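You operate a simulated robot arm through the tools that you are given. There is no shell and no other tool.

Carry out the task below with a simulated robot arm. There is one attempt and no reset: what you move stays moved.

TASK
Clamp the purple block in the vice and buff polish over its top.
Fine: put the pad back, free the vice again and leave the block in it. A coat counts when it lies all over at full strength: go over it till it gets no stronger.

Only the result counts: the job must be done as asked and must still hold three seconds after the hand-in. Knocking over, shifting, dropping, spilling or breaking anything else fails it.

THE ROBOT
A 7-joint arm with a two-finger parallel gripper, fixed in place. Base frame: the origin is at the foot of the arm, x ahead of it, y to its left, z up; the work surface is at about z = 80. Lengths are in cm, angles in degrees, forces in N, time in s.
With the tool pointing down near the work surface it reaches from about 22 to 74 cm from the base axis. Its first joint turns from -166.0 to 166.0 degrees. Payload 1.57 kg.
The tool frame sits at the grasp point between the pads (the TCP): z along the fingers, y along the line on which they close. The tips reach 3 cm beyond it. Largest opening 11 cm; finger width 2.4, thickness 1.2; the body of the gripper, 4.8 by 11.2 cm, starts 7.8 cm behind the TCP.
Orientation is that of the tool frame in the base frame, as a unit quaternion [w, x, y, z]. With the fingers straight down and closing along the base's y, the tool's x points along the base's -x, its y along +y and its z along -z.

THE INTERFACE
- The arm moves only by the tool apply_moves. Its argument "deltas" is one flat list of numbers, 7 for each row, row after row: the shift along the base's x, y, z in cm, then the turn, a rotation vector about the base's x, y, z in degrees, then the opening in per cent of the stroke, from 0 (shut) to 100 (fully open). In form: [x, y, z, ax, ay, az, claw, x, y, z, ax, ay, az, claw, ...]. A call has 1 to 20 rows; each row shifts and turns the commanded pose from where the row before left it. A row lasts 0.2 s, in which the tool goes at most 5 cm and 8.6 degrees; a call with a longer step from one row to the next is refused whole, and so is a gripper value outside its range. Where a pose cannot be reached the arm comes as near as it can. A force on the tool above 70 N (or 10 N above the force at the start of the call, whichever is more), or a blocked arm, ends the call early, and 0.2 s more pass. The fingers move at their own pace (about 4.5 cm/s each) and stop on an object; they squeeze with about 21 N. The grip force told is the motor's: it shows also when the fingers shut on nothing. Time passes only in rows, and 0.2 s behind the last, so rows that do not move let the fingers close. The reply holds the time, the measured pose of the TCP, the force on the tool along the base axes, the opening and the grip force, in the units named above and with some noise, with the torque about the TCP (base axes, N m) and any sound that the robot's microphone picked up.
- Cameras (640 x 400 px; columns grow to the right, rows downward): "scene" is fixed at [22.04, 65.01, 161.3]; the picture's right is [-0.78, -0.62, 0.00], its down [-0.59, 0.73, -0.35] and it looks along [0.22, -0.27, -0.94] (base axes); focal length 293 px, centre (320, 200). "wrist" rides on the gripper at [7, 1.6, -14.1] in the tool frame; the picture's right is [-0.23, 0.97, 0.00], its down [-0.86, -0.20, -0.48] and it looks along [-0.47, -0.11, 0.88] (tool axes); focal length 222 px, centre (320, 200). There is no depth. A picture from a camera that has moved, and an enlarged one, comes with that camera's place and axes in the base frame and with its lens.
- get_image(camera): a new picture of that camera. It takes no simulated time.
- lift_body(by): slides the trunk up (or, below 0, down) by that many cm; the arm rides with it, the base frame stays. It gives what a move gives, with no picture.
- enlarge(camera, box): a new picture of the part [left, top, right, bottom] of that camera's present view, enlarged. It takes no simulated time.
- hand_in(): hands the job in; it is judged then, once.

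Nothing tells you positions but the pictures and the camera data. Unless the task says otherwise, let go and move clear before handing in.

The tools are called after "Request:" by a JSON object that holds its "name" and its "arguments". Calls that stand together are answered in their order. apply_moves: Moves the arm, as the interface text tells. Its arguments: {"type":"object","properties":{"deltas":{"type":"array","items":{"type":"number"}}},"required":["deltas"]} The other tools are called the same way: lift_body (by) slides the trunk up or down; get_image (camera) takes a picture; enlarge (camera, box) takes an enlarged picture of a part of a camera's view; hand_in () hands the job in.

At the start:

```text
clock: 0.0
ee_pos: [25.21, 29.52, 116.07]
orientation: [0.0, 0.0, 1.0, -0.001]
contact_force: [-0.4, 0.7, 0.2]
moment: [0.01, -0.02, 0.0]
finger_gap: 11.0
finger_force: 0.2
trunk travel left (down, up): [-52.5, 6.5]
```

scene: 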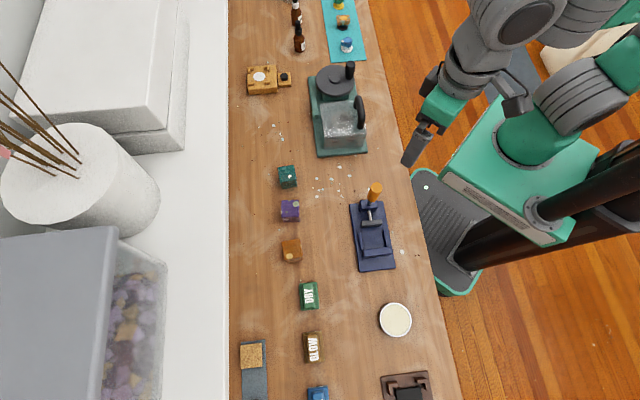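
wrist: 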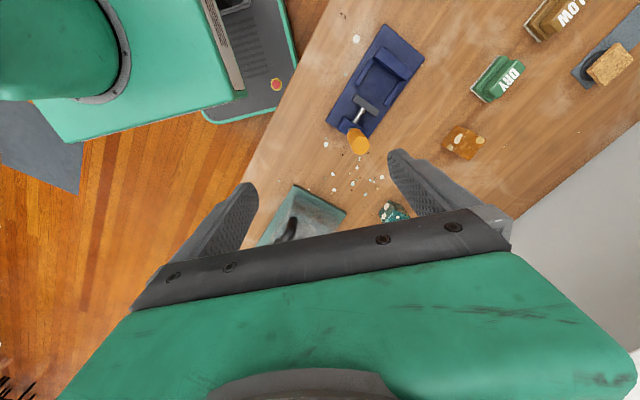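

I see a bench with a blue vice (orange handle), three small blocks (green, purple, orange-brown), several labelled pads (DRY, GLOW, a blue one), and a tin. I'll look closer before moving.

Request:
{"name": "enlarge", "arguments": {"camera": "scene", "box": [240, 150, 440, 275]}}

Request:
{"name": "enlarge", "arguments": {"camera": "scene", "box": [230, 265, 450, 400]}}

Request:
{"name": "enlarge", "arguments": {"camera": "scene", "box": [230, 0, 450, 150]}}

Request:
{"name": "enlarge", "arguments": {"camera": "wrist", "box": [300, 0, 640, 220]}}

```text
3.20 times, centred on (340, 212) of scene
camera zoom: at [22.04, 65.01, 161.3], right [-0.78, -0.62, 0.0], down [-0.59, 0.73, -0.35], along [0.22, -0.27, -0.94], focal length 937 px, centre (256, 160)
```

zoom: 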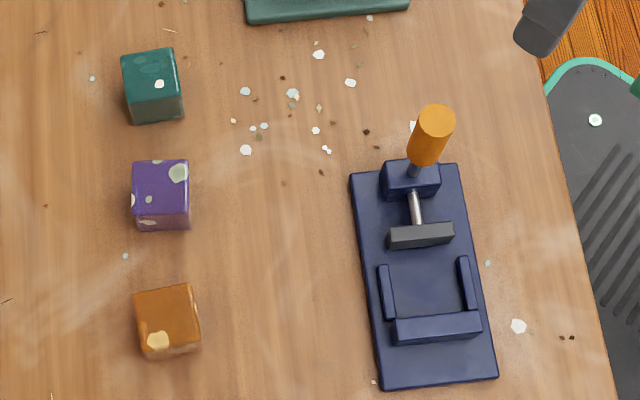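

```text
2.91 times, centred on (340, 332) of scene
camera zoom: at [22.04, 65.01, 161.3], right [-0.78, -0.62, 0.0], down [-0.59, 0.73, -0.35], along [0.22, -0.27, -0.94], focal length 852 px, centre (262, -186)
```

zoom: 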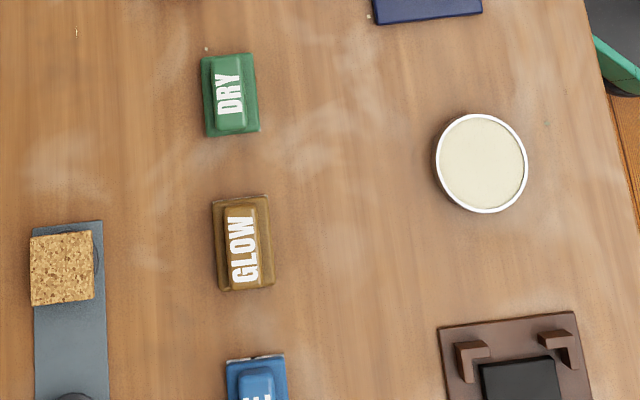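

```text
2.67 times, centred on (340, 75) of scene
camera zoom: at [22.04, 65.01, 161.3], right [-0.78, -0.62, 0.0], down [-0.59, 0.73, -0.35], along [0.22, -0.27, -0.94], focal length 781 px, centre (267, 533)
```

zoom: 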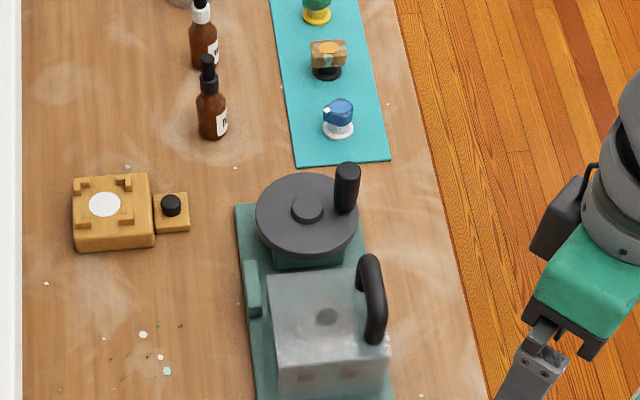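

```text
1.82 times, centred on (470, 110) of wrist
camera zoom: at [18.27, 31.3, 130.25], right [0.23, 0.97, 0.0], down [0.86, -0.2, 0.48], along [0.47, -0.11, -0.88], focal length 404 px, centre (47, 364)
```

zoom: 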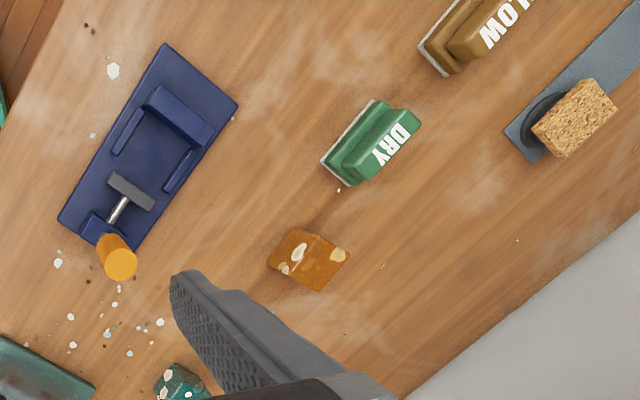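

The vice is at about (23, 41), the purple block at about (45, 50), with the pads running along the bench towards (11, 80). I'll swing the arm to get a better view of the pads' labels.

Request:
{"name": "apply_moves", "arguments": {"deltas": [-1.55, 1.6, 0.3, 0, 0, 8.2, 100, -1.55, 1.6, 0.3, 0, 0, 8.2, 100, -1.55, 1.6, 0.3, 0, 0, 8.2, 100, -1.55, 1.6, 0.3, 0, 0, 8.2, 100, -1.55, 1.6, 0.3, 0, 0, 8.2, 100, -1.55, 1.6, 0.3, 0, 0, 8.2, 100, -1.55, 1.6, 0.3, 0, 0, 8.2, 100, -1.55, 1.6, 0.3, 0, 0, 8.2, 100, -1.55, 1.6, 0.3, 0, 0, 8.2, 100, -1.55, 1.6, 0.3, 0, 0, 8.2, 100, 0, 0, 0, 0, 0, 0, 100]}}

Request:
{"name": "get_image", "arguments": {"camera": "wrist"}}

Request:
{"name": "get_image", "arguments": {"camera": "scene"}}

```text
clock: 2.4
ee_pos: [9.71, 45.6, 119.18]
orientation: [0.0, -0.657, 0.754, 0.0]
contact_force: [0.1, 0.0, 0.5]
moment: [0.0, -0.03, 0.02]
finger_gap: 11.0
finger_force: 0.0
trunk travel left (down, up): [-52.5, 6.5]
```

```text
taken
camera wrist: at [7.14, 38.99, 133.29], right [-0.93, 0.36, 0.0], down [0.31, 0.82, 0.48], along [0.17, 0.45, -0.88], focal length 222 px, centre (320, 200)
```

wrist: 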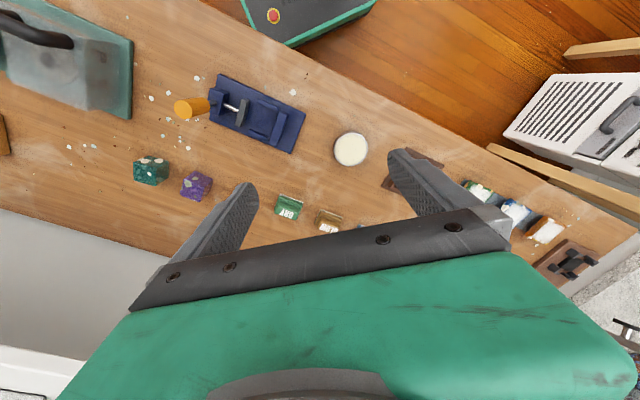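

```text
taken
```

scene: 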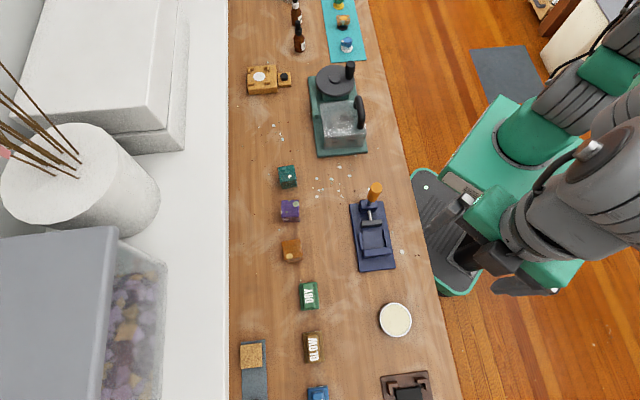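

Several more items appear further along the bench at right. I'll zoom in on them and move to see the third pad's label.

Request:
{"name": "enlarge", "arguments": {"camera": "wrist", "box": [420, 150, 620, 280]}}

Request:
{"name": "enlarge", "arguments": {"camera": "wrist", "box": [260, 120, 400, 240]}}

Request:
{"name": "apply_moves", "arguments": {"deltas": [-2, 3, 0, 0, 0, 0, 100, -2, 3, 0, 0, 0, 0, 100, -2, 3, 0, 0, 0, 0, 100, -2, 3, 0, 0, 0, 0, 100, 0, 0, 0, 0, 0, 0, 100]}}

Request:
{"name": "get_image", "arguments": {"camera": "wrist"}}

```text
3.08 times, centred on (520, 215) of wrist
camera zoom: at [7.14, 38.99, 133.29], right [-0.93, 0.36, 0.0], down [0.31, 0.82, 0.48], along [0.17, 0.45, -0.88], focal length 684 px, centre (-295, 154)
```

zoom: 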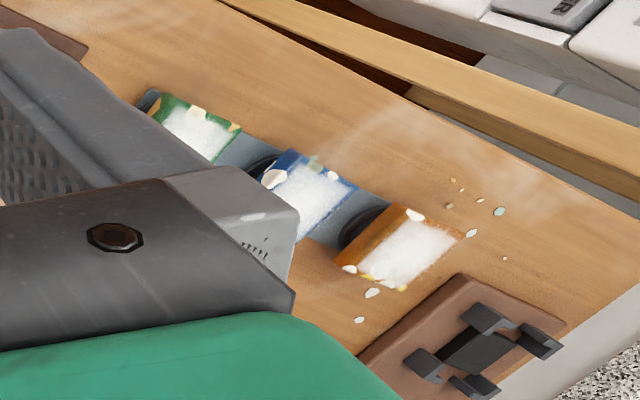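

```text
3.33 times, centred on (330, 180) of wrist
camera zoom: at [7.14, 38.99, 133.29], right [-0.93, 0.36, 0.0], down [0.31, 0.82, 0.48], along [0.17, 0.45, -0.88], focal length 740 px, centre (287, 267)
```

zoom: 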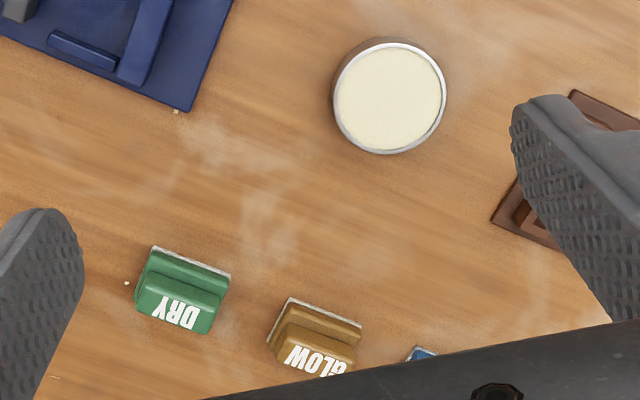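

```text
clock: 3.6
ee_pos: [1.69, 57.7, 119.16]
orientation: [0.0, -0.656, 0.755, 0.0]
contact_force: [-0.5, -0.7, 0.0]
moment: [-0.04, 0.01, -0.02]
finger_gap: 10.99
finger_force: 0.0
trunk travel left (down, up): [-52.5, 6.5]
```

```text
taken
camera wrist: at [-0.92, 51.08, 133.36], right [-0.93, 0.36, 0.0], down [0.32, 0.82, 0.48], along [0.17, 0.45, -0.88], focal length 222 px, centre (320, 200)
```

wrist: 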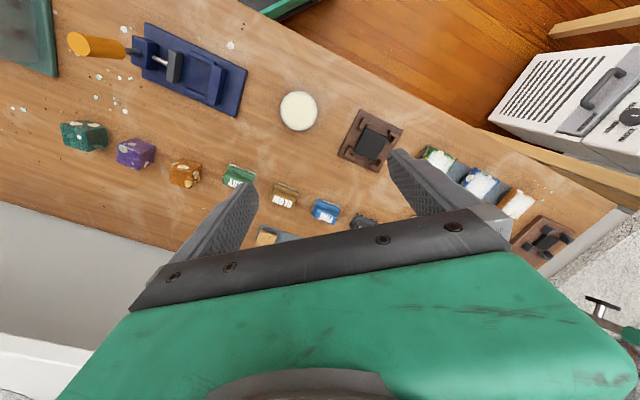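

Request:
{"name": "enlarge", "arguments": {"camera": "wrist", "box": [210, 150, 410, 275]}}

Request:
{"name": "enlarge", "arguments": {"camera": "wrist", "box": [240, 60, 440, 185]}}

Request:
{"name": "enlarge", "arguments": {"camera": "wrist", "box": [50, 10, 250, 200]}}

Request:
{"name": "enlarge", "arguments": {"camera": "wrist", "box": [410, 130, 610, 280]}}

```text
3.20 times, centred on (310, 212) of wrist
camera zoom: at [-0.92, 51.08, 133.36], right [-0.93, 0.36, 0.0], down [0.32, 0.82, 0.48], along [0.17, 0.45, -0.88], focal length 711 px, centre (352, 160)
```

zoom: 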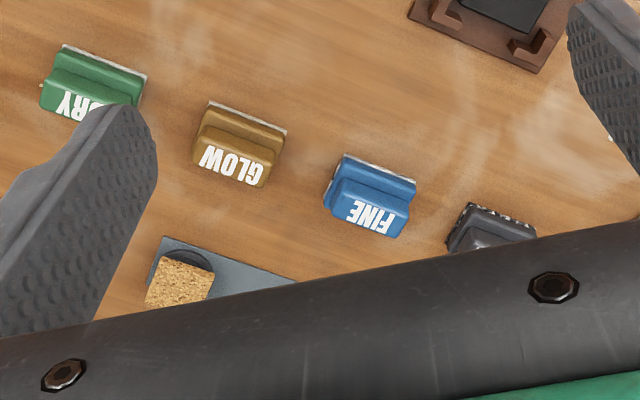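

```text
3.20 times, centred on (340, 122) of wrist
camera zoom: at [-0.92, 51.08, 133.36], right [-0.93, 0.36, 0.0], down [0.32, 0.82, 0.48], along [0.17, 0.45, -0.88], focal length 711 px, centre (256, 448)
```

zoom: 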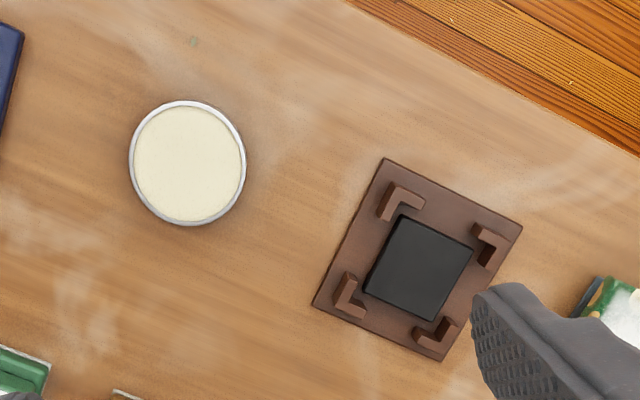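

```text
2.11 times, centred on (150, 105) of wrist
camera zoom: at [-0.92, 51.08, 133.36], right [-0.93, 0.36, 0.0], down [0.32, 0.82, 0.48], along [0.17, 0.45, -0.88], focal length 468 px, centre (678, 400)
```

zoom: 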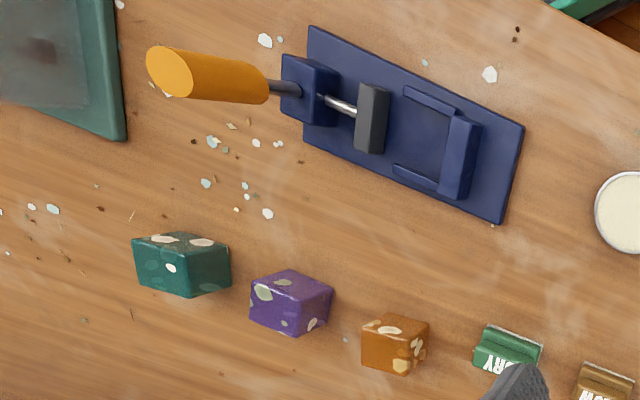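

```text
2.67 times, centred on (510, 205) of wrist
camera zoom: at [-0.92, 51.08, 133.36], right [-0.93, 0.36, 0.0], down [0.32, 0.82, 0.48], along [0.17, 0.45, -0.88], focal length 592 px, centre (-187, 187)
```

zoom: 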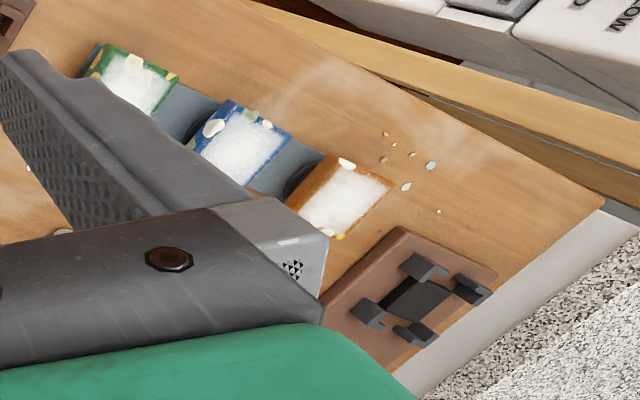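

The pads are DRY, GLOW, FINE and a fourth black one. I'll tilt the camera outward to read the fourth pad and look at the tin.

Request:
{"name": "apply_moves", "arguments": {"deltas": [0, -1.5, 0, 7.5, -2.8, 0, 100, 0, -1.5, 0, 7.5, -2.8, 0, 100, 0, -1.5, 0, 7.5, -2.8, 0, 100, 0, -1.5, 0, 7.5, -2.8, 0, 100, 0, 0, 0, 0, 0, 0, 100]}}

Request:
{"name": "get_image", "arguments": {"camera": "wrist"}}

```text
clock: 4.8
ee_pos: [0.37, 52.89, 129.09]
orientation: [0.231, -0.632, 0.73, 0.12]
contact_force: [-0.5, -0.6, -0.3]
moment: [0.0, 0.02, -0.01]
finger_gap: 11.04
finger_force: 0.0
out of reach, approached as far as the arm can: row 3, 4
trunk travel left (down, up): [-52.5, 6.5]
```

```text
taken
camera wrist: at [-4.5, 40.65, 137.68], right [-0.93, 0.36, 0.0], down [0.19, 0.49, 0.85], along [0.31, 0.79, -0.52], focal length 222 px, centre (320, 200)
```

wrist: 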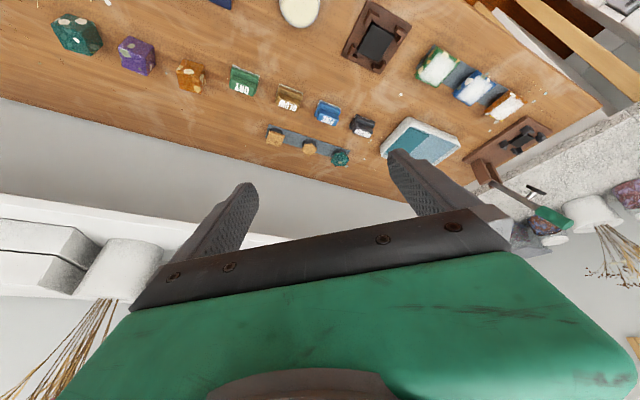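

Request:
{"name": "enlarge", "arguments": {"camera": "wrist", "box": [220, 50, 400, 175]}}

Request:
{"name": "enlarge", "arguments": {"camera": "wrist", "box": [40, 0, 220, 110]}}

Request:
{"name": "enlarge", "arguments": {"camera": "wrist", "box": [330, 0, 560, 180]}}

```text
3.20 times, centred on (310, 112) of wrist
camera zoom: at [-4.5, 40.65, 137.68], right [-0.93, 0.36, 0.0], down [0.19, 0.49, 0.85], along [0.31, 0.79, -0.52], focal length 711 px, centre (352, 480)
```

zoom: 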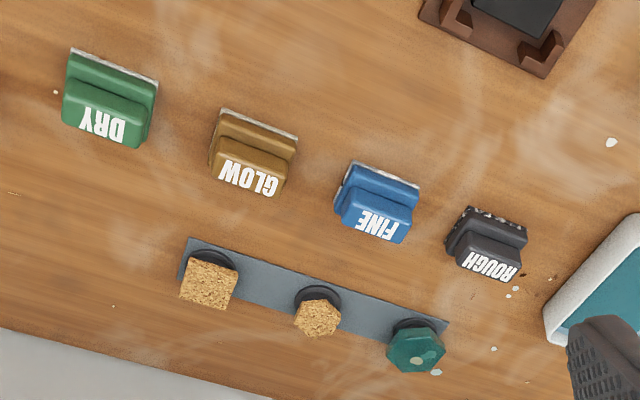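

```text
3.56 times, centred on (130, 55) of wrist
camera zoom: at [-4.5, 40.65, 137.68], right [-0.93, 0.36, 0.0], down [0.19, 0.49, 0.85], along [0.31, 0.79, -0.52], focal length 790 px, centre (996, 716)
```

zoom: 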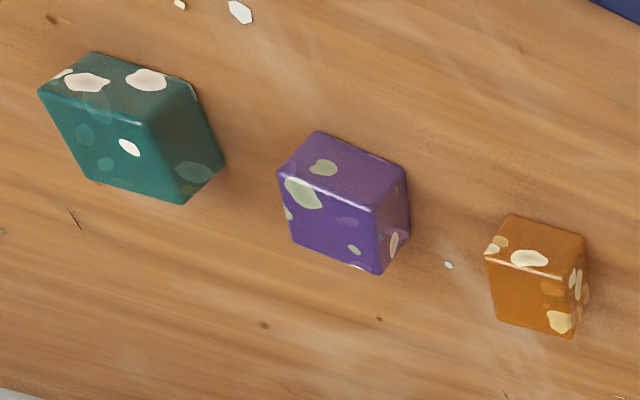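

```text
2.22 times, centred on (445, 90) of wrist
camera zoom: at [-4.5, 40.65, 137.68], right [-0.93, 0.36, 0.0], down [0.19, 0.49, 0.85], along [0.31, 0.79, -0.52], focal length 494 px, centre (42, 444)
```

zoom: 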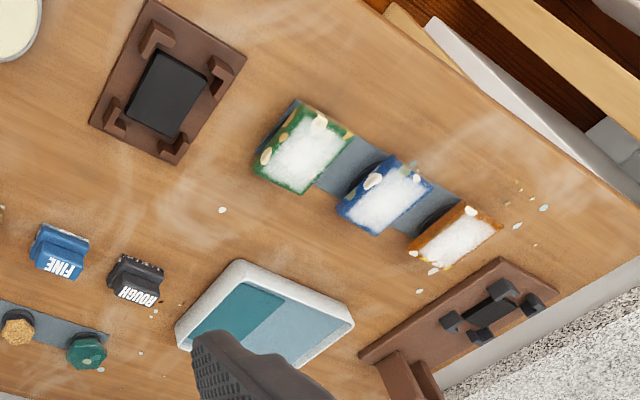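

The fourth pad is ROUGH, so GLOW is the polish pad and the tin may be a separate paste. Next I'll look closely at the vice and its orange handle.

Request:
{"name": "apply_moves", "arguments": {"deltas": [2.8, -2.1, -2.5, -7.5, 2.8, 0, 100, 2.8, -2.1, -2.5, -7.5, 2.8, 0, 100, 2.8, -2.1, -2.5, 0, 0, 0, 100, 2.8, -2.1, -2.5, 0, 0, 0, 100, 2.8, -2.1, -2.5, 0, 0, 0, 100, 2.8, -2.1, -2.5, 0, 0, 0, 100, 2.8, -2.1, -2.5, 0, 0, 0, 100, 0, 0, 0, 0, 0, 0, 100]}}

Request:
{"name": "get_image", "arguments": {"camera": "wrist"}}

```text
clock: 6.6
ee_pos: [20.08, 40.79, 116.66]
orientation: [0.119, -0.65, 0.747, 0.066]
contact_force: [0.0, 0.2, -0.3]
moment: [0.01, 0.04, -0.04]
finger_gap: 11.01
finger_force: 0.0
out of reach, approached as far as the arm can: row 6, 7
trunk travel left (down, up): [-52.5, 6.5]
```

```text
taken
camera wrist: at [16.3, 30.84, 128.37], right [-0.93, 0.36, 0.0], down [0.26, 0.67, 0.7], along [0.25, 0.65, -0.72], focal length 222 px, centre (320, 200)
```

wrist: 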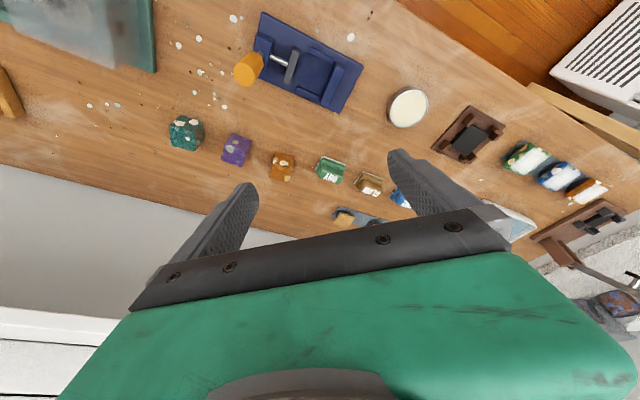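

Request:
{"name": "enlarge", "arguments": {"camera": "wrist", "box": [220, 0, 380, 120]}}

Request:
{"name": "apply_moves", "arguments": {"deltas": [0, -1, 0, -7, 2.7, 0, 100, 0, -1, 0, -7, 2.7, 0, 100, 0, -1, -2, 0, 0, 0, 100, 0, 0, -2, 0, 0, 0, 100, 0, 0, 0, 0, 0, 0, 100]}}

Request:
{"name": "get_image", "arguments": {"camera": "wrist"}}

```text
3.33 times, centred on (300, 60) of wrist
camera zoom: at [16.3, 30.84, 128.37], right [-0.93, 0.36, 0.0], down [0.26, 0.67, 0.7], along [0.25, 0.65, -0.72], focal length 740 px, centre (387, 667)
```

zoom: 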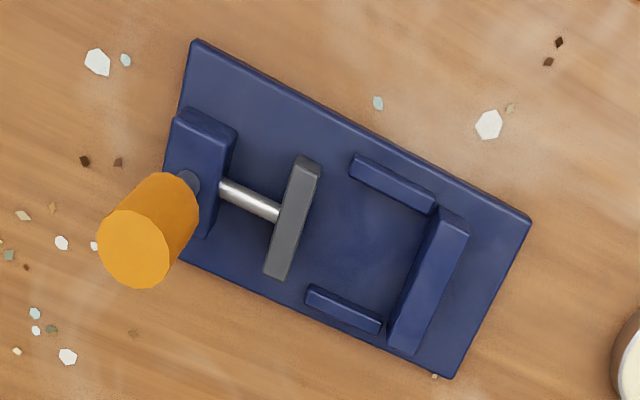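

```text
clock: 7.8
ee_pos: [20.09, 37.82, 112.67]
orientation: [0.008, -0.656, 0.755, 0.006]
contact_force: [0.7, -0.4, 0.4]
moment: [-0.02, 0.0, -0.04]
finger_gap: 11.01
finger_force: 0.0
trunk travel left (down, up): [-52.5, 6.5]
```

```text
taken
camera wrist: at [17.49, 30.91, 126.69], right [-0.93, 0.36, 0.0], down [0.31, 0.81, 0.49], along [0.18, 0.46, -0.87], focal length 222 px, centre (320, 200)
```

wrist: 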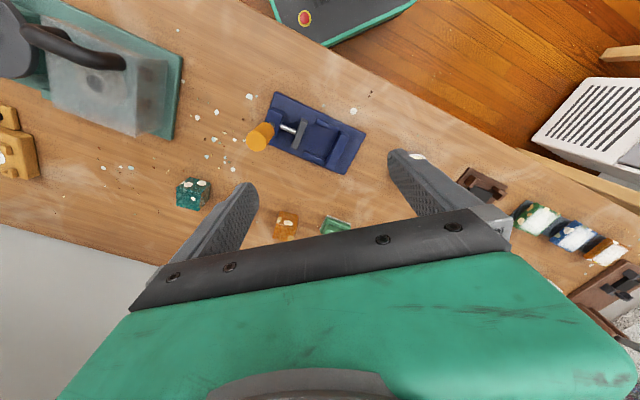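

The lever appears to stand upright at about (28.6, 35, up to z 96), with the jaw axis running towards (-0.75, 0.66). I'll get a lower, more oblique view to understand how it hinges.

Request:
{"name": "apply_moves", "arguments": {"deltas": [-2.4, -0.4, -3.6, 0, 0, 0, 100, -2.4, -0.4, -3.6, 0, 0, 0, 100, -2.4, -0.4, -3.6, 0, 0, 0, 100, -2.4, -0.4, -3.6, 0, 0, 0, 100, -2.4, -0.4, -3.6, 0, 0, 0, 100, 0, 0, 0, 0, 0, 0, 100]}}

Request:
{"name": "get_image", "arguments": {"camera": "wrist"}}

Request:
{"name": "enlarge", "arguments": {"camera": "wrist", "box": [0, 0, 240, 180]}}

```text
clock: 9.2
ee_pos: [8.1, 42.97, 105.92]
orientation: [-0.012, -0.656, 0.755, 0.01]
contact_force: [-1.1, -0.1, 0.4]
moment: [-0.04, 0.01, -0.02]
finger_gap: 10.99
finger_force: 0.0
out of reach, approached as far as the arm can: row 2, 3, 4, 5
trunk travel left (down, up): [-52.5, 6.5]
```

```text
taken
camera wrist: at [5.97, 36.37, 120.18], right [-0.93, 0.36, 0.03], down [0.33, 0.82, 0.47], along [0.15, 0.45, -0.88], focal length 222 px, centre (320, 200)
```

wrist: 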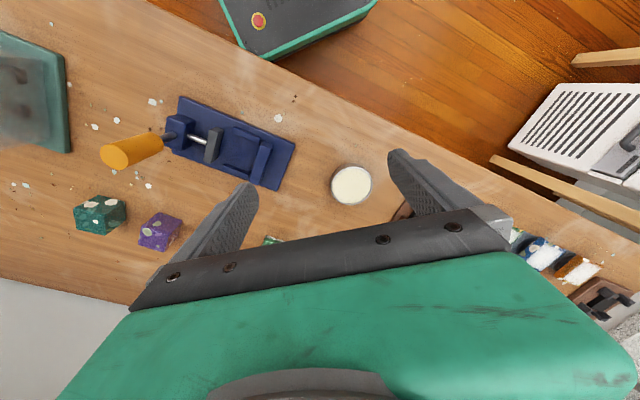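

```text
2.22 times, centred on (120, 90) of wrist
camera zoom: at [5.97, 36.37, 120.18], right [-0.93, 0.36, 0.03], down [0.33, 0.82, 0.47], along [0.15, 0.45, -0.88], focal length 494 px, centre (764, 444)
```

zoom: 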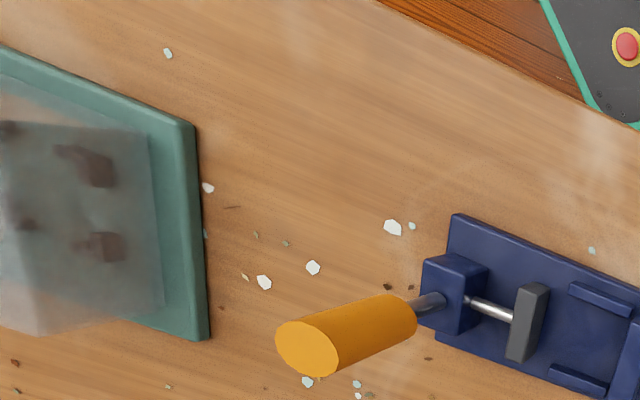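

The arm can't get lower here at this trunk height, so I'll lower the trunk and look at the vice again from a flatter angle.

Request:
{"name": "lift_body", "arguments": {"by": -10}}

Request:
{"name": "get_image", "arguments": {"camera": "wrist"}}

Request:
{"name": "get_image", "arguments": {"camera": "scene"}}

```text
clock: 10.5
ee_pos: [8.02, 42.88, 96.26]
orientation: [-0.012, -0.656, 0.755, 0.01]
contact_force: [-0.3, -0.2, 0.1]
moment: [0.0, -0.02, -0.02]
finger_gap: 10.98
finger_force: 0.0
trunk travel left (down, up): [-42.5, 16.5]
```

```text
taken
camera wrist: at [5.98, 36.29, 110.24], right [-0.93, 0.36, 0.03], down [0.33, 0.82, 0.47], along [0.15, 0.45, -0.88], focal length 222 px, centre (320, 200)
```

wrist: 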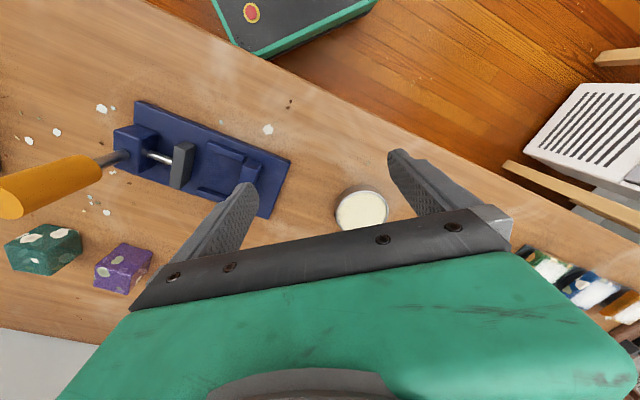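

```text
taken
```

scene: 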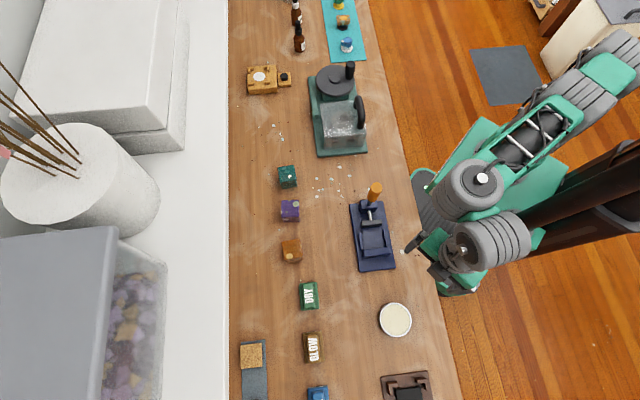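

Request:
{"name": "apply_moves", "arguments": {"deltas": [0.5, -1.35, 0.3, 0, 0, -7.5, 100, 0.5, -1.35, 0.3, 0, 0, -7.5, 100, 0.5, -1.35, 0.3, 0, 0, -7.5, 100, 0.5, -1.35, 0.3, 0, 0, -7.5, 100, 0.5, -1.35, 0.3, 0, 0, -7.5, 100, 0.5, -1.35, 0.3, 0, 0, -7.5, 100, 0.5, -1.35, 0.3, 0, 0, -7.5, 100, 0.5, -1.35, 0.3, 0, 0, -7.5, 100, 0, 0, 0, 0, -7.5, 0, 100, 0, 0, 0, 0, -7.5, 0, 100, 0, 0, 0, 0, -7.5, 0, 100, 0, 0, 0, 0, 0, 0, 100]}}

Request:
{"name": "get_image", "arguments": {"camera": "wrist"}}

```text
clock: 13.1
ee_pos: [11.29, 33.51, 104.84]
orientation: [0.187, -0.189, 0.964, -0.025]
contact_force: [-0.4, 0.0, -0.3]
moment: [-0.02, -0.02, -0.03]
finger_gap: 11.02
finger_force: 0.0
out of reach, approached as far as the arm can: row 3, 4, 5, 9, 10, 11
trunk travel left (down, up): [-42.5, 16.5]
```

```text
taken
camera wrist: at [-0.44, 32.2, 115.22], right [-0.15, 0.99, -0.04], down [0.63, 0.12, 0.77], along [0.76, 0.09, -0.64], focal length 222 px, centre (320, 200)
```

wrist: 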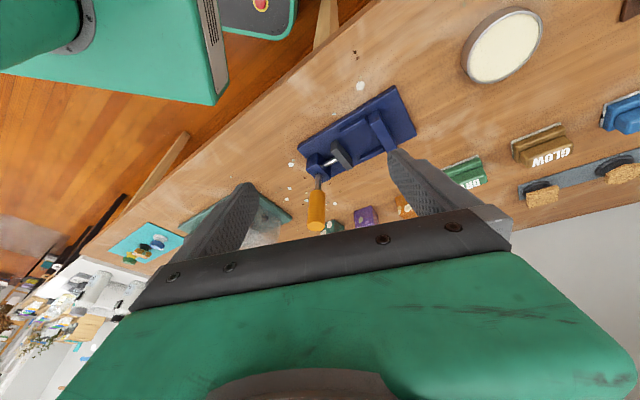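

Request:
{"name": "enlarge", "arguments": {"camera": "wrist", "box": [270, 70, 430, 240]}}

Request:
{"name": "enlarge", "arguments": {"camera": "wrist", "box": [440, 0, 640, 200]}}

```text
2.35 times, centred on (350, 155) of wrist
camera zoom: at [-0.44, 32.2, 115.22], right [-0.15, 0.99, -0.04], down [0.63, 0.12, 0.77], along [0.76, 0.09, -0.64], focal length 523 px, centre (249, 306)
```

zoom: 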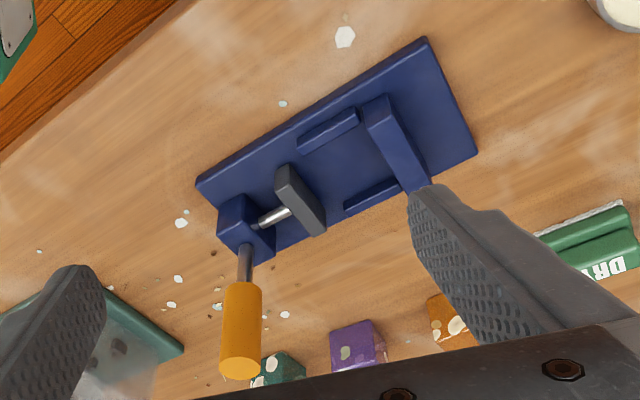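

```text
2.00 times, centred on (540, 100) of wrist
camera zoom: at [-0.44, 32.2, 115.22], right [-0.15, 0.99, -0.04], down [0.63, 0.12, 0.77], along [0.76, 0.09, -0.64], focal length 444 px, centre (-120, 400)
```

zoom: 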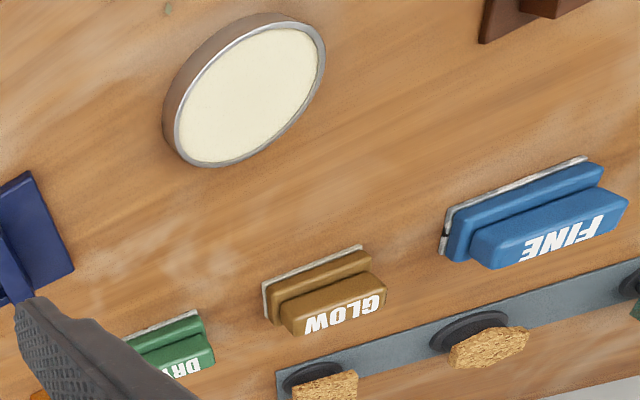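

The lever is upright with an orange grip. Before touching anything I'll measure the block, vice and GLOW pad precisely with tight zooms.

Request:
{"name": "enlarge", "arguments": {"camera": "scene", "box": [270, 190, 310, 230]}}

Request:
{"name": "enlarge", "arguments": {"camera": "scene", "box": [340, 175, 410, 280]}}

Request:
{"name": "enlarge", "arguments": {"camera": "scene", "box": [290, 325, 335, 370]}}

```text
10.00 times, centred on (290, 210) of scene
camera zoom: at [22.04, 65.01, 161.3], right [-0.78, -0.62, 0.0], down [-0.59, 0.73, -0.35], along [0.22, -0.27, -0.94], focal length 2929 px, centre (620, 100)
```

zoom: 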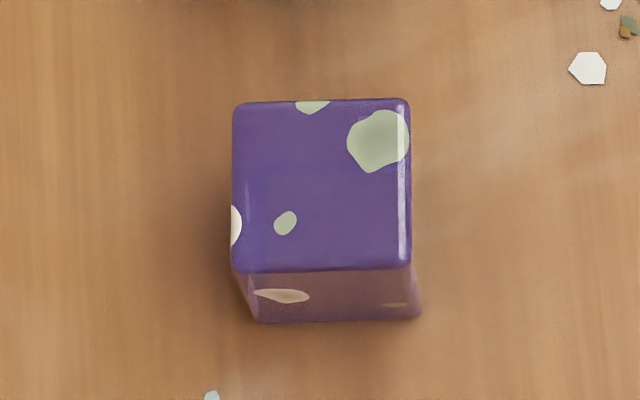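

```text
3.81 times, centred on (375, 228) of scene
camera zoom: at [22.04, 65.01, 161.3], right [-0.78, -0.62, 0.0], down [-0.59, 0.73, -0.35], along [0.22, -0.27, -0.94], focal length 1116 px, centre (110, 95)
```

zoom: 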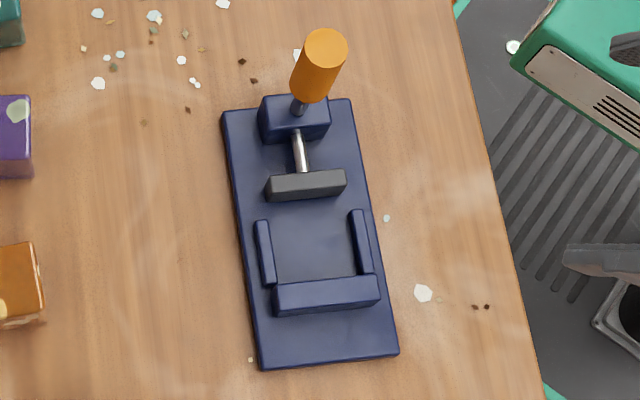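

```text
8.89 times, centred on (312, 348) of scene
camera zoom: at [22.04, 65.01, 161.3], right [-0.78, -0.62, 0.0], down [-0.59, 0.73, -0.35], along [0.22, -0.27, -0.94], focal length 2604 px, centre (387, -1111)
```

zoom: 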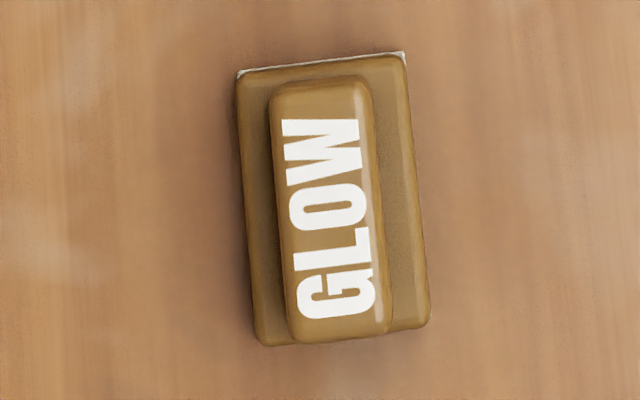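

The block is about 4.9 cm, centred near (44.7, 50.0) and turned about 41°; the vice axis runs at about 135°. I'll go above the block with the fingers set to close across the bench.

Request:
{"name": "apply_moves", "arguments": {"deltas": [0.5, 0, 1, 0, 7.2, 0, 70, 0.5, 0, 1, 0, 7.2, 0, 70, 0.5, 0, 1, 0, 7.2, 0, 70, 3.5, 1.8, -0.8, 0, 0, -7.9, 70, 3.5, 1.8, -0.8, 0, 0, -7.9, 70, 3.5, 1.8, -0.8, 0, 0, -7.9, 70, 3.5, 1.8, -0.8, 0, 0, -7.9, 70, 3.5, 1.8, -0.8, 0, 0, -7.9, 70, 3.5, 1.8, -0.8, 0, 0, -7.9, 70, 3.5, 1.8, -0.8, 0, 0, -7.9, 70, 3.5, 1.8, -0.8, 0, 0, -7.9, 70, 3.5, 1.8, -0.8, 0, 0, -7.9, 70, 0, 0, 0, 0, 0, 0, 70]}}

Request:
{"name": "get_image", "arguments": {"camera": "wrist"}}

Request:
{"name": "get_image", "arguments": {"camera": "scene"}}

```text
clock: 15.9
ee_pos: [44.47, 49.79, 100.57]
orientation: [0.009, 0.416, 0.909, 0.009]
contact_force: [-0.6, -0.1, -0.5]
moment: [0.0, 0.03, -0.01]
finger_gap: 7.72
finger_force: 0.0
trunk travel left (down, up): [-42.5, 16.5]
```

```text
taken
camera wrist: at [40.73, 56.08, 114.55], right [0.89, 0.46, 0.03], down [0.4, -0.78, 0.48], along [0.24, -0.42, -0.88], focal length 222 px, centre (320, 200)
```

wrist: 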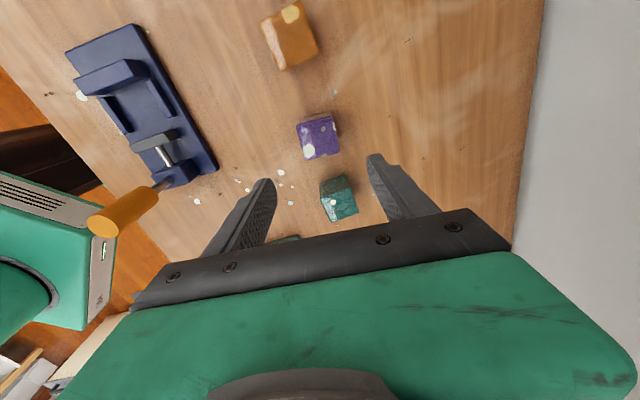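

```text
taken
```

scene: 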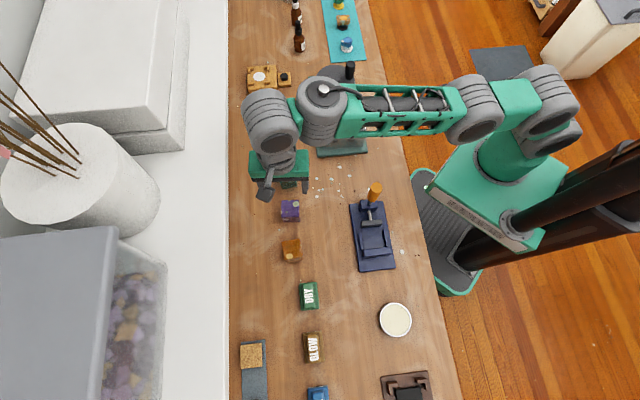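

Request:
{"name": "enlarge", "arguments": {"camera": "wrist", "box": [270, 90, 370, 190]}}

Request:
{"name": "enlarge", "arguments": {"camera": "wrist", "box": [50, 10, 250, 240]}}

```text
4.00 times, centred on (320, 140) of wrist
camera zoom: at [40.73, 56.08, 114.55], right [0.89, 0.46, 0.03], down [0.4, -0.78, 0.48], along [0.24, -0.42, -0.88], focal length 888 px, centre (320, 440)
```

zoom: 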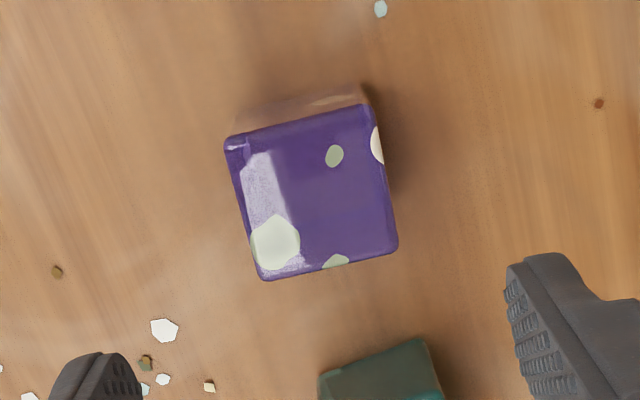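

```text
1.74 times, centred on (150, 125) of wrist
camera zoom: at [40.73, 56.08, 114.55], right [0.89, 0.46, 0.03], down [0.4, -0.78, 0.48], along [0.24, -0.42, -0.88], focal length 386 px, centre (616, 330)
```

zoom: 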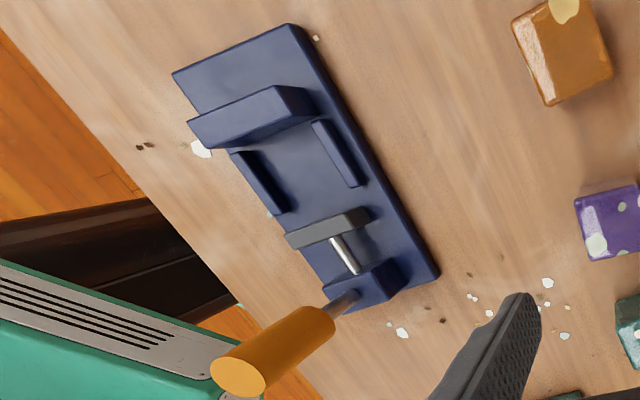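

Request:
{"name": "apply_moves", "arguments": {"deltas": [0.0, 0.1, -4, -0.5, 1.36, 0, 70, 0, 0.1, -4, 0, 0, 0, 70, 0, 0.05, -3, 0, 0, 0, 70, 0, 0, -2.2, 0, 0, 0, 70, 0, 0, 0, 0, 0, 0, 70]}}

Request:
{"name": "get_image", "arguments": {"camera": "wrist"}}

```text
clock: 17.1
ee_pos: [44.38, 50.03, 87.38]
orientation: [0.001, 0.415, 0.91, 0.0]
contact_force: [-0.1, -0.2, 0.2]
moment: [0.0, 0.01, -0.03]
finger_gap: 7.68
finger_force: 0.0
trunk travel left (down, up): [-42.5, 16.5]
```

```text
taken
camera wrist: at [40.98, 56.42, 101.47], right [0.88, 0.47, 0.0], down [0.41, -0.78, 0.48], along [0.23, -0.42, -0.88], focal length 222 px, centre (320, 200)
```

wrist: 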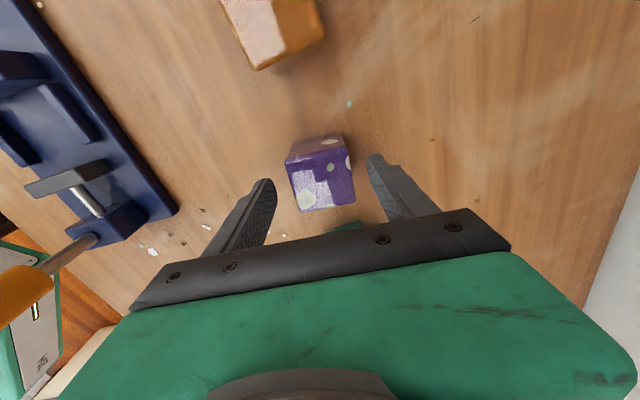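

The fingers straddle the block nicely. I'll go down the last bit and grip.

Request:
{"name": "apply_moves", "arguments": {"deltas": [0.1, 0, -1.0, 0, 0, 0, 70, 0, 0, -1.0, 0, 0, 0, 70, 0, 0, 0, 0, 0, 0, 35, 0, 0, 0, 0, 0, 0, 30, 0, 0, 0, 0, 0, 0, 30, 0, 0, 0, 0, 0, 0, 30]}}

Request:
{"name": "get_image", "arguments": {"camera": "wrist"}}

```text
clock: 18.5
ee_pos: [44.53, 49.98, 85.37]
orientation: [0.001, 0.416, 0.909, 0.001]
contact_force: [0.0, 0.5, 0.2]
moment: [-0.04, -0.01, -0.03]
finger_gap: 4.96
finger_force: 21.0
trunk travel left (down, up): [-42.5, 16.5]
```

```text
taken
camera wrist: at [41.12, 56.45, 99.47], right [0.88, 0.47, 0.0], down [0.41, -0.78, 0.48], along [0.22, -0.42, -0.88], focal length 222 px, centre (320, 200)
```

wrist: 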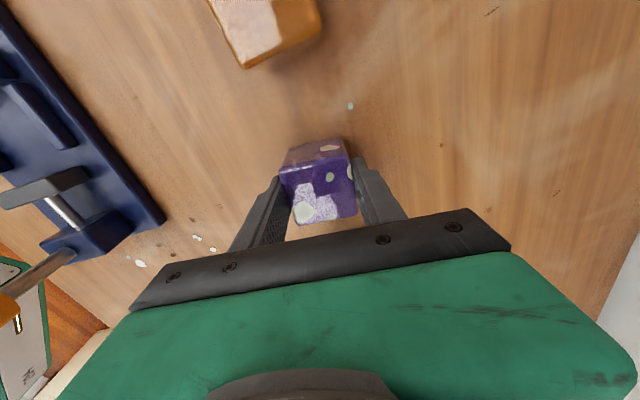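

Gripped. I'll lift well above the lever height, carry the block over the vice and align it with the jaws.

Request:
{"name": "apply_moves", "arguments": {"deltas": [0, 0, 4, 0, 0, 0, 30, 0, 0, 4.5, 0, 0, 0, 30, 0, 0, 4.5, 0, 0, 0, 30, 0, 0, 4, 0, 0, 0, 30, -3.5, -1.2, 0, 0, 0, 1, 30, -3.5, -1.2, 0, 0, 0, 1, 30, -3.5, -1.2, 0, 0, 0, 1, 30, -3.5, -1.2, 0, 0, 0, 1.3, 30, -3.5, -1.2, 0, 0, 0, 0, 30, -3.5, -1.2, 0, 0, 0, 0, 30, -1.7, -0.5, 0, 0, 0, 0, 30, 0, 0, 0, 0, 0, 0, 30]}}

Request:
{"name": "get_image", "arguments": {"camera": "wrist"}}

Request:
{"name": "get_image", "arguments": {"camera": "scene"}}

```text
clock: 21.1
ee_pos: [21.63, 42.32, 102.4]
orientation: [0.0, 0.381, 0.924, 0.0]
contact_force: [-0.8, 0.1, -0.4]
moment: [-0.01, -0.01, -0.01]
finger_gap: 4.95
finger_force: 20.9
trunk travel left (down, up): [-42.5, 16.5]
```

```text
taken
camera wrist: at [17.85, 48.48, 116.46], right [0.85, 0.53, 0.0], down [0.47, -0.74, 0.48], along [0.26, -0.41, -0.88], focal length 222 px, centre (320, 200)
```

wrist: 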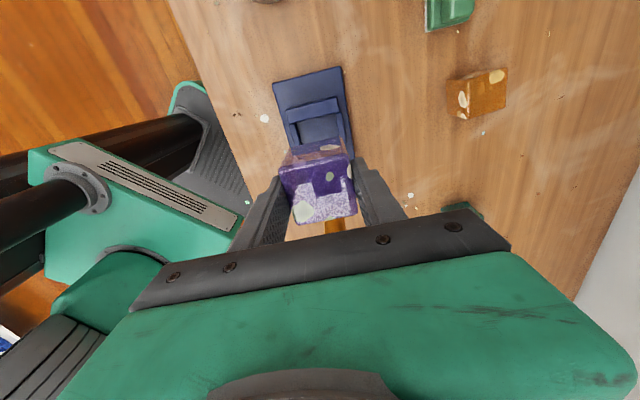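

```text
taken
```

scene: 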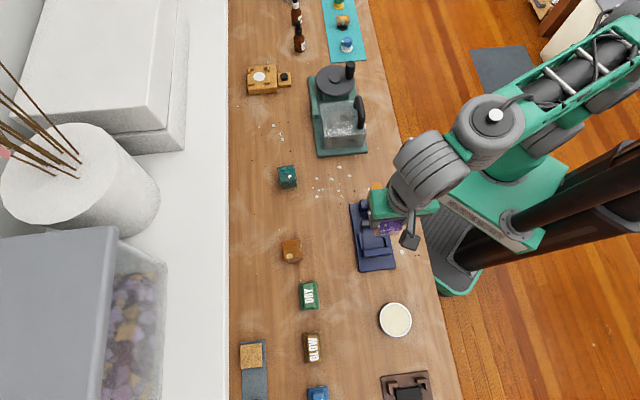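

Request:
{"name": "enlarge", "arguments": {"camera": "wrist", "box": [250, 50, 380, 240]}}

Request:
{"name": "enlarge", "arguments": {"camera": "scene", "box": [340, 175, 440, 280]}}

```text
2.11 times, centred on (315, 145) of wrist
camera zoom: at [17.85, 48.48, 116.46], right [0.85, 0.53, 0.0], down [0.47, -0.74, 0.48], along [0.26, -0.41, -0.88], focal length 468 px, centre (330, 316)
```

zoom: 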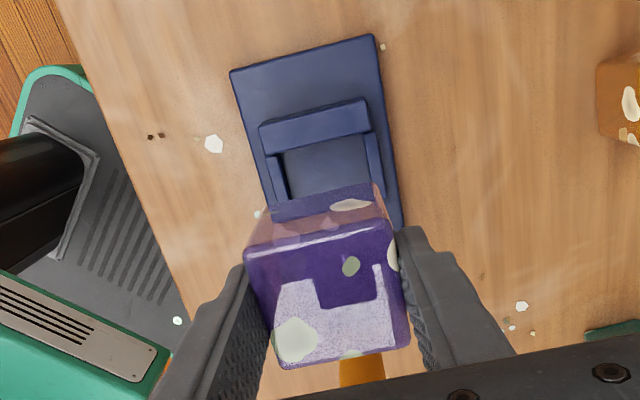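

```text
3.81 times, centred on (390, 228) of scene
camera zoom: at [22.04, 65.01, 161.3], right [-0.78, -0.62, 0.0], down [-0.59, 0.73, -0.35], along [0.22, -0.27, -0.94], focal length 1116 px, centre (53, 95)
```

zoom: 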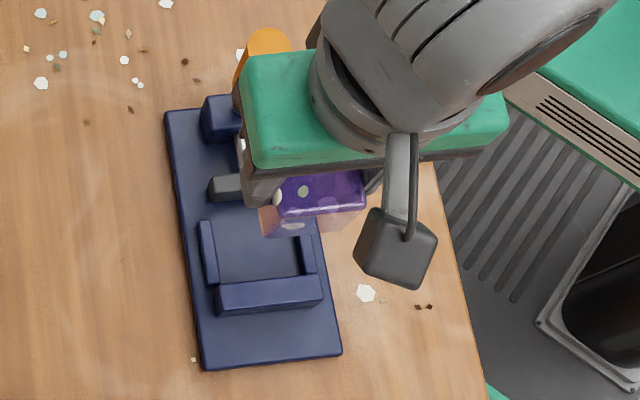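

Request:
{"name": "apply_moves", "arguments": {"deltas": [0.355, -0.564, -1, 0, 0, -0.4, 30, 0, 0, -3.5, 0, 0, 0, 30, 0, 0, -3.5, 0, 0, 0, 30, 0, 0, -3, 0, 0, 0, 30, 0, 0, 0, 0, 0, 0, 30]}}

Request:
{"name": "get_image", "arguments": {"camera": "wrist"}}

Request:
{"name": "enlarge", "arguments": {"camera": "scene", "box": [340, 175, 440, 280]}}

```text
clock: 22.3
ee_pos: [22.16, 41.81, 91.4]
orientation: [0.001, 0.384, 0.923, 0.001]
contact_force: [0.5, -0.4, -1.8]
moment: [0.01, 0.02, -0.04]
finger_gap: 4.95
finger_force: 20.7
trunk travel left (down, up): [-42.5, 16.5]
```

```text
taken
camera wrist: at [18.27, 48.01, 105.4], right [0.85, 0.53, 0.0], down [0.46, -0.75, 0.48], along [0.25, -0.41, -0.88], focal length 222 px, centre (320, 200)
```

wrist: 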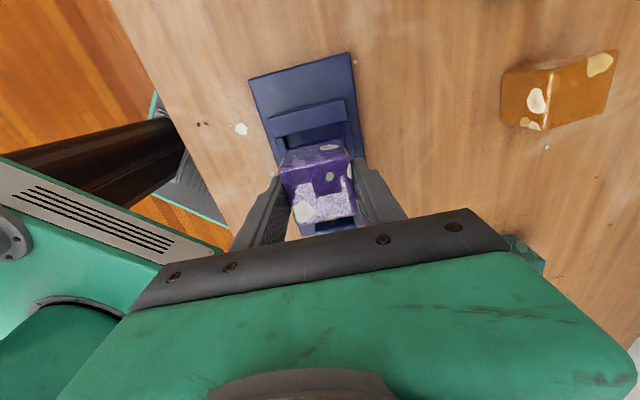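

```text
3.81 times, centred on (390, 228) of scene
camera zoom: at [22.04, 65.01, 161.3], right [-0.78, -0.62, 0.0], down [-0.59, 0.73, -0.35], along [0.22, -0.27, -0.94], focal length 1116 px, centre (53, 95)
```

zoom: 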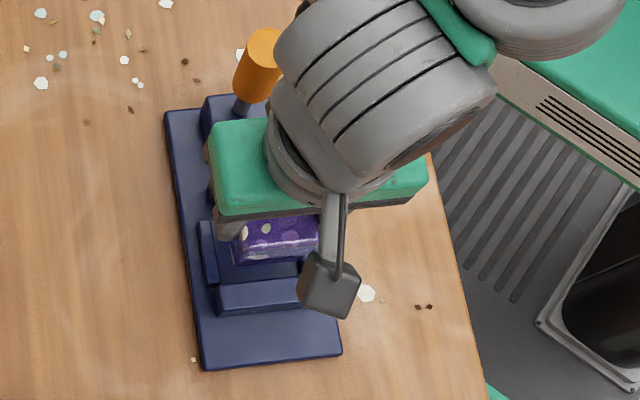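

Request:
{"name": "enlarge", "arguments": {"camera": "wrist", "box": [230, 40, 400, 250]}}

Request:
{"name": "enlarge", "arguments": {"camera": "scene", "box": [380, 215, 430, 260]}}

```text
1.90 times, centred on (315, 145) of wrist
camera zoom: at [18.27, 48.01, 105.4], right [0.85, 0.53, 0.0], down [0.46, -0.75, 0.48], along [0.25, -0.41, -0.88], focal length 423 px, centre (330, 305)
```

zoom: 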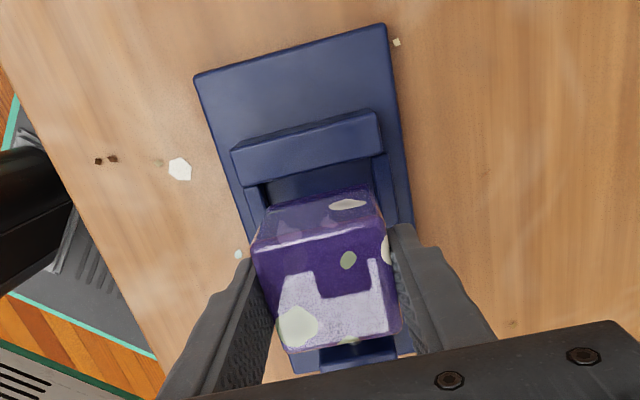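

```text
8.89 times, centred on (405, 238) of scene
camera zoom: at [22.04, 65.01, 161.3], right [-0.78, -0.62, 0.0], down [-0.59, 0.73, -0.35], along [0.22, -0.27, -0.94], focal length 2604 px, centre (-436, -133)
```

zoom: 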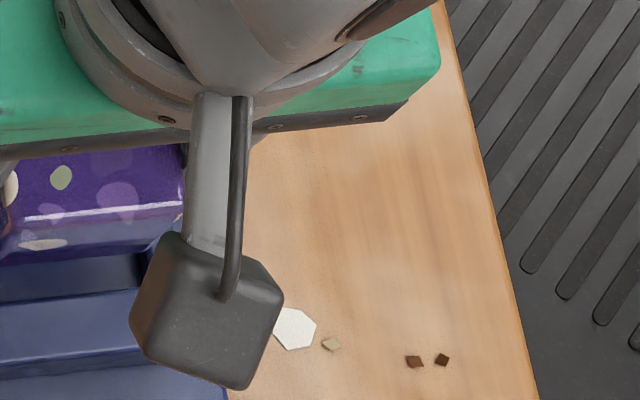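

Request:
{"name": "apply_moves", "arguments": {"deltas": [-0.2, -0.18, 0, 0, 0, 0, 30, 0, 0, -1.5, 0, 0, 0, 30, 0, 0, -1.5, 0, 0, 0, 30, 0, 0, -0.6, 0, 0, 0, 30, 0, 0, 0, 0, 0, 0, 30]}}

Request:
{"name": "get_image", "arguments": {"camera": "wrist"}}

```text
clock: 23.5
ee_pos: [21.88, 41.65, 87.77]
orientation: [0.001, 0.384, 0.923, 0.0]
contact_force: [-0.4, -0.2, -1.8]
moment: [0.02, 0.0, -0.02]
finger_gap: 4.95
finger_force: 21.2
trunk travel left (down, up): [-42.5, 16.5]
```

```text
taken
camera wrist: at [18.11, 47.76, 101.83], right [0.85, 0.53, 0.0], down [0.46, -0.75, 0.48], along [0.25, -0.41, -0.88], focal length 222 px, centre (320, 200)
```

wrist: 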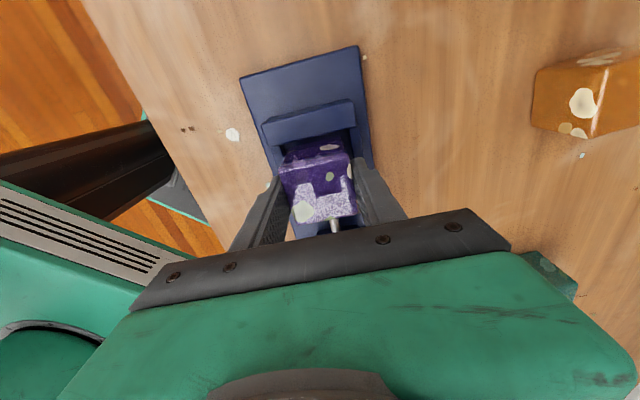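

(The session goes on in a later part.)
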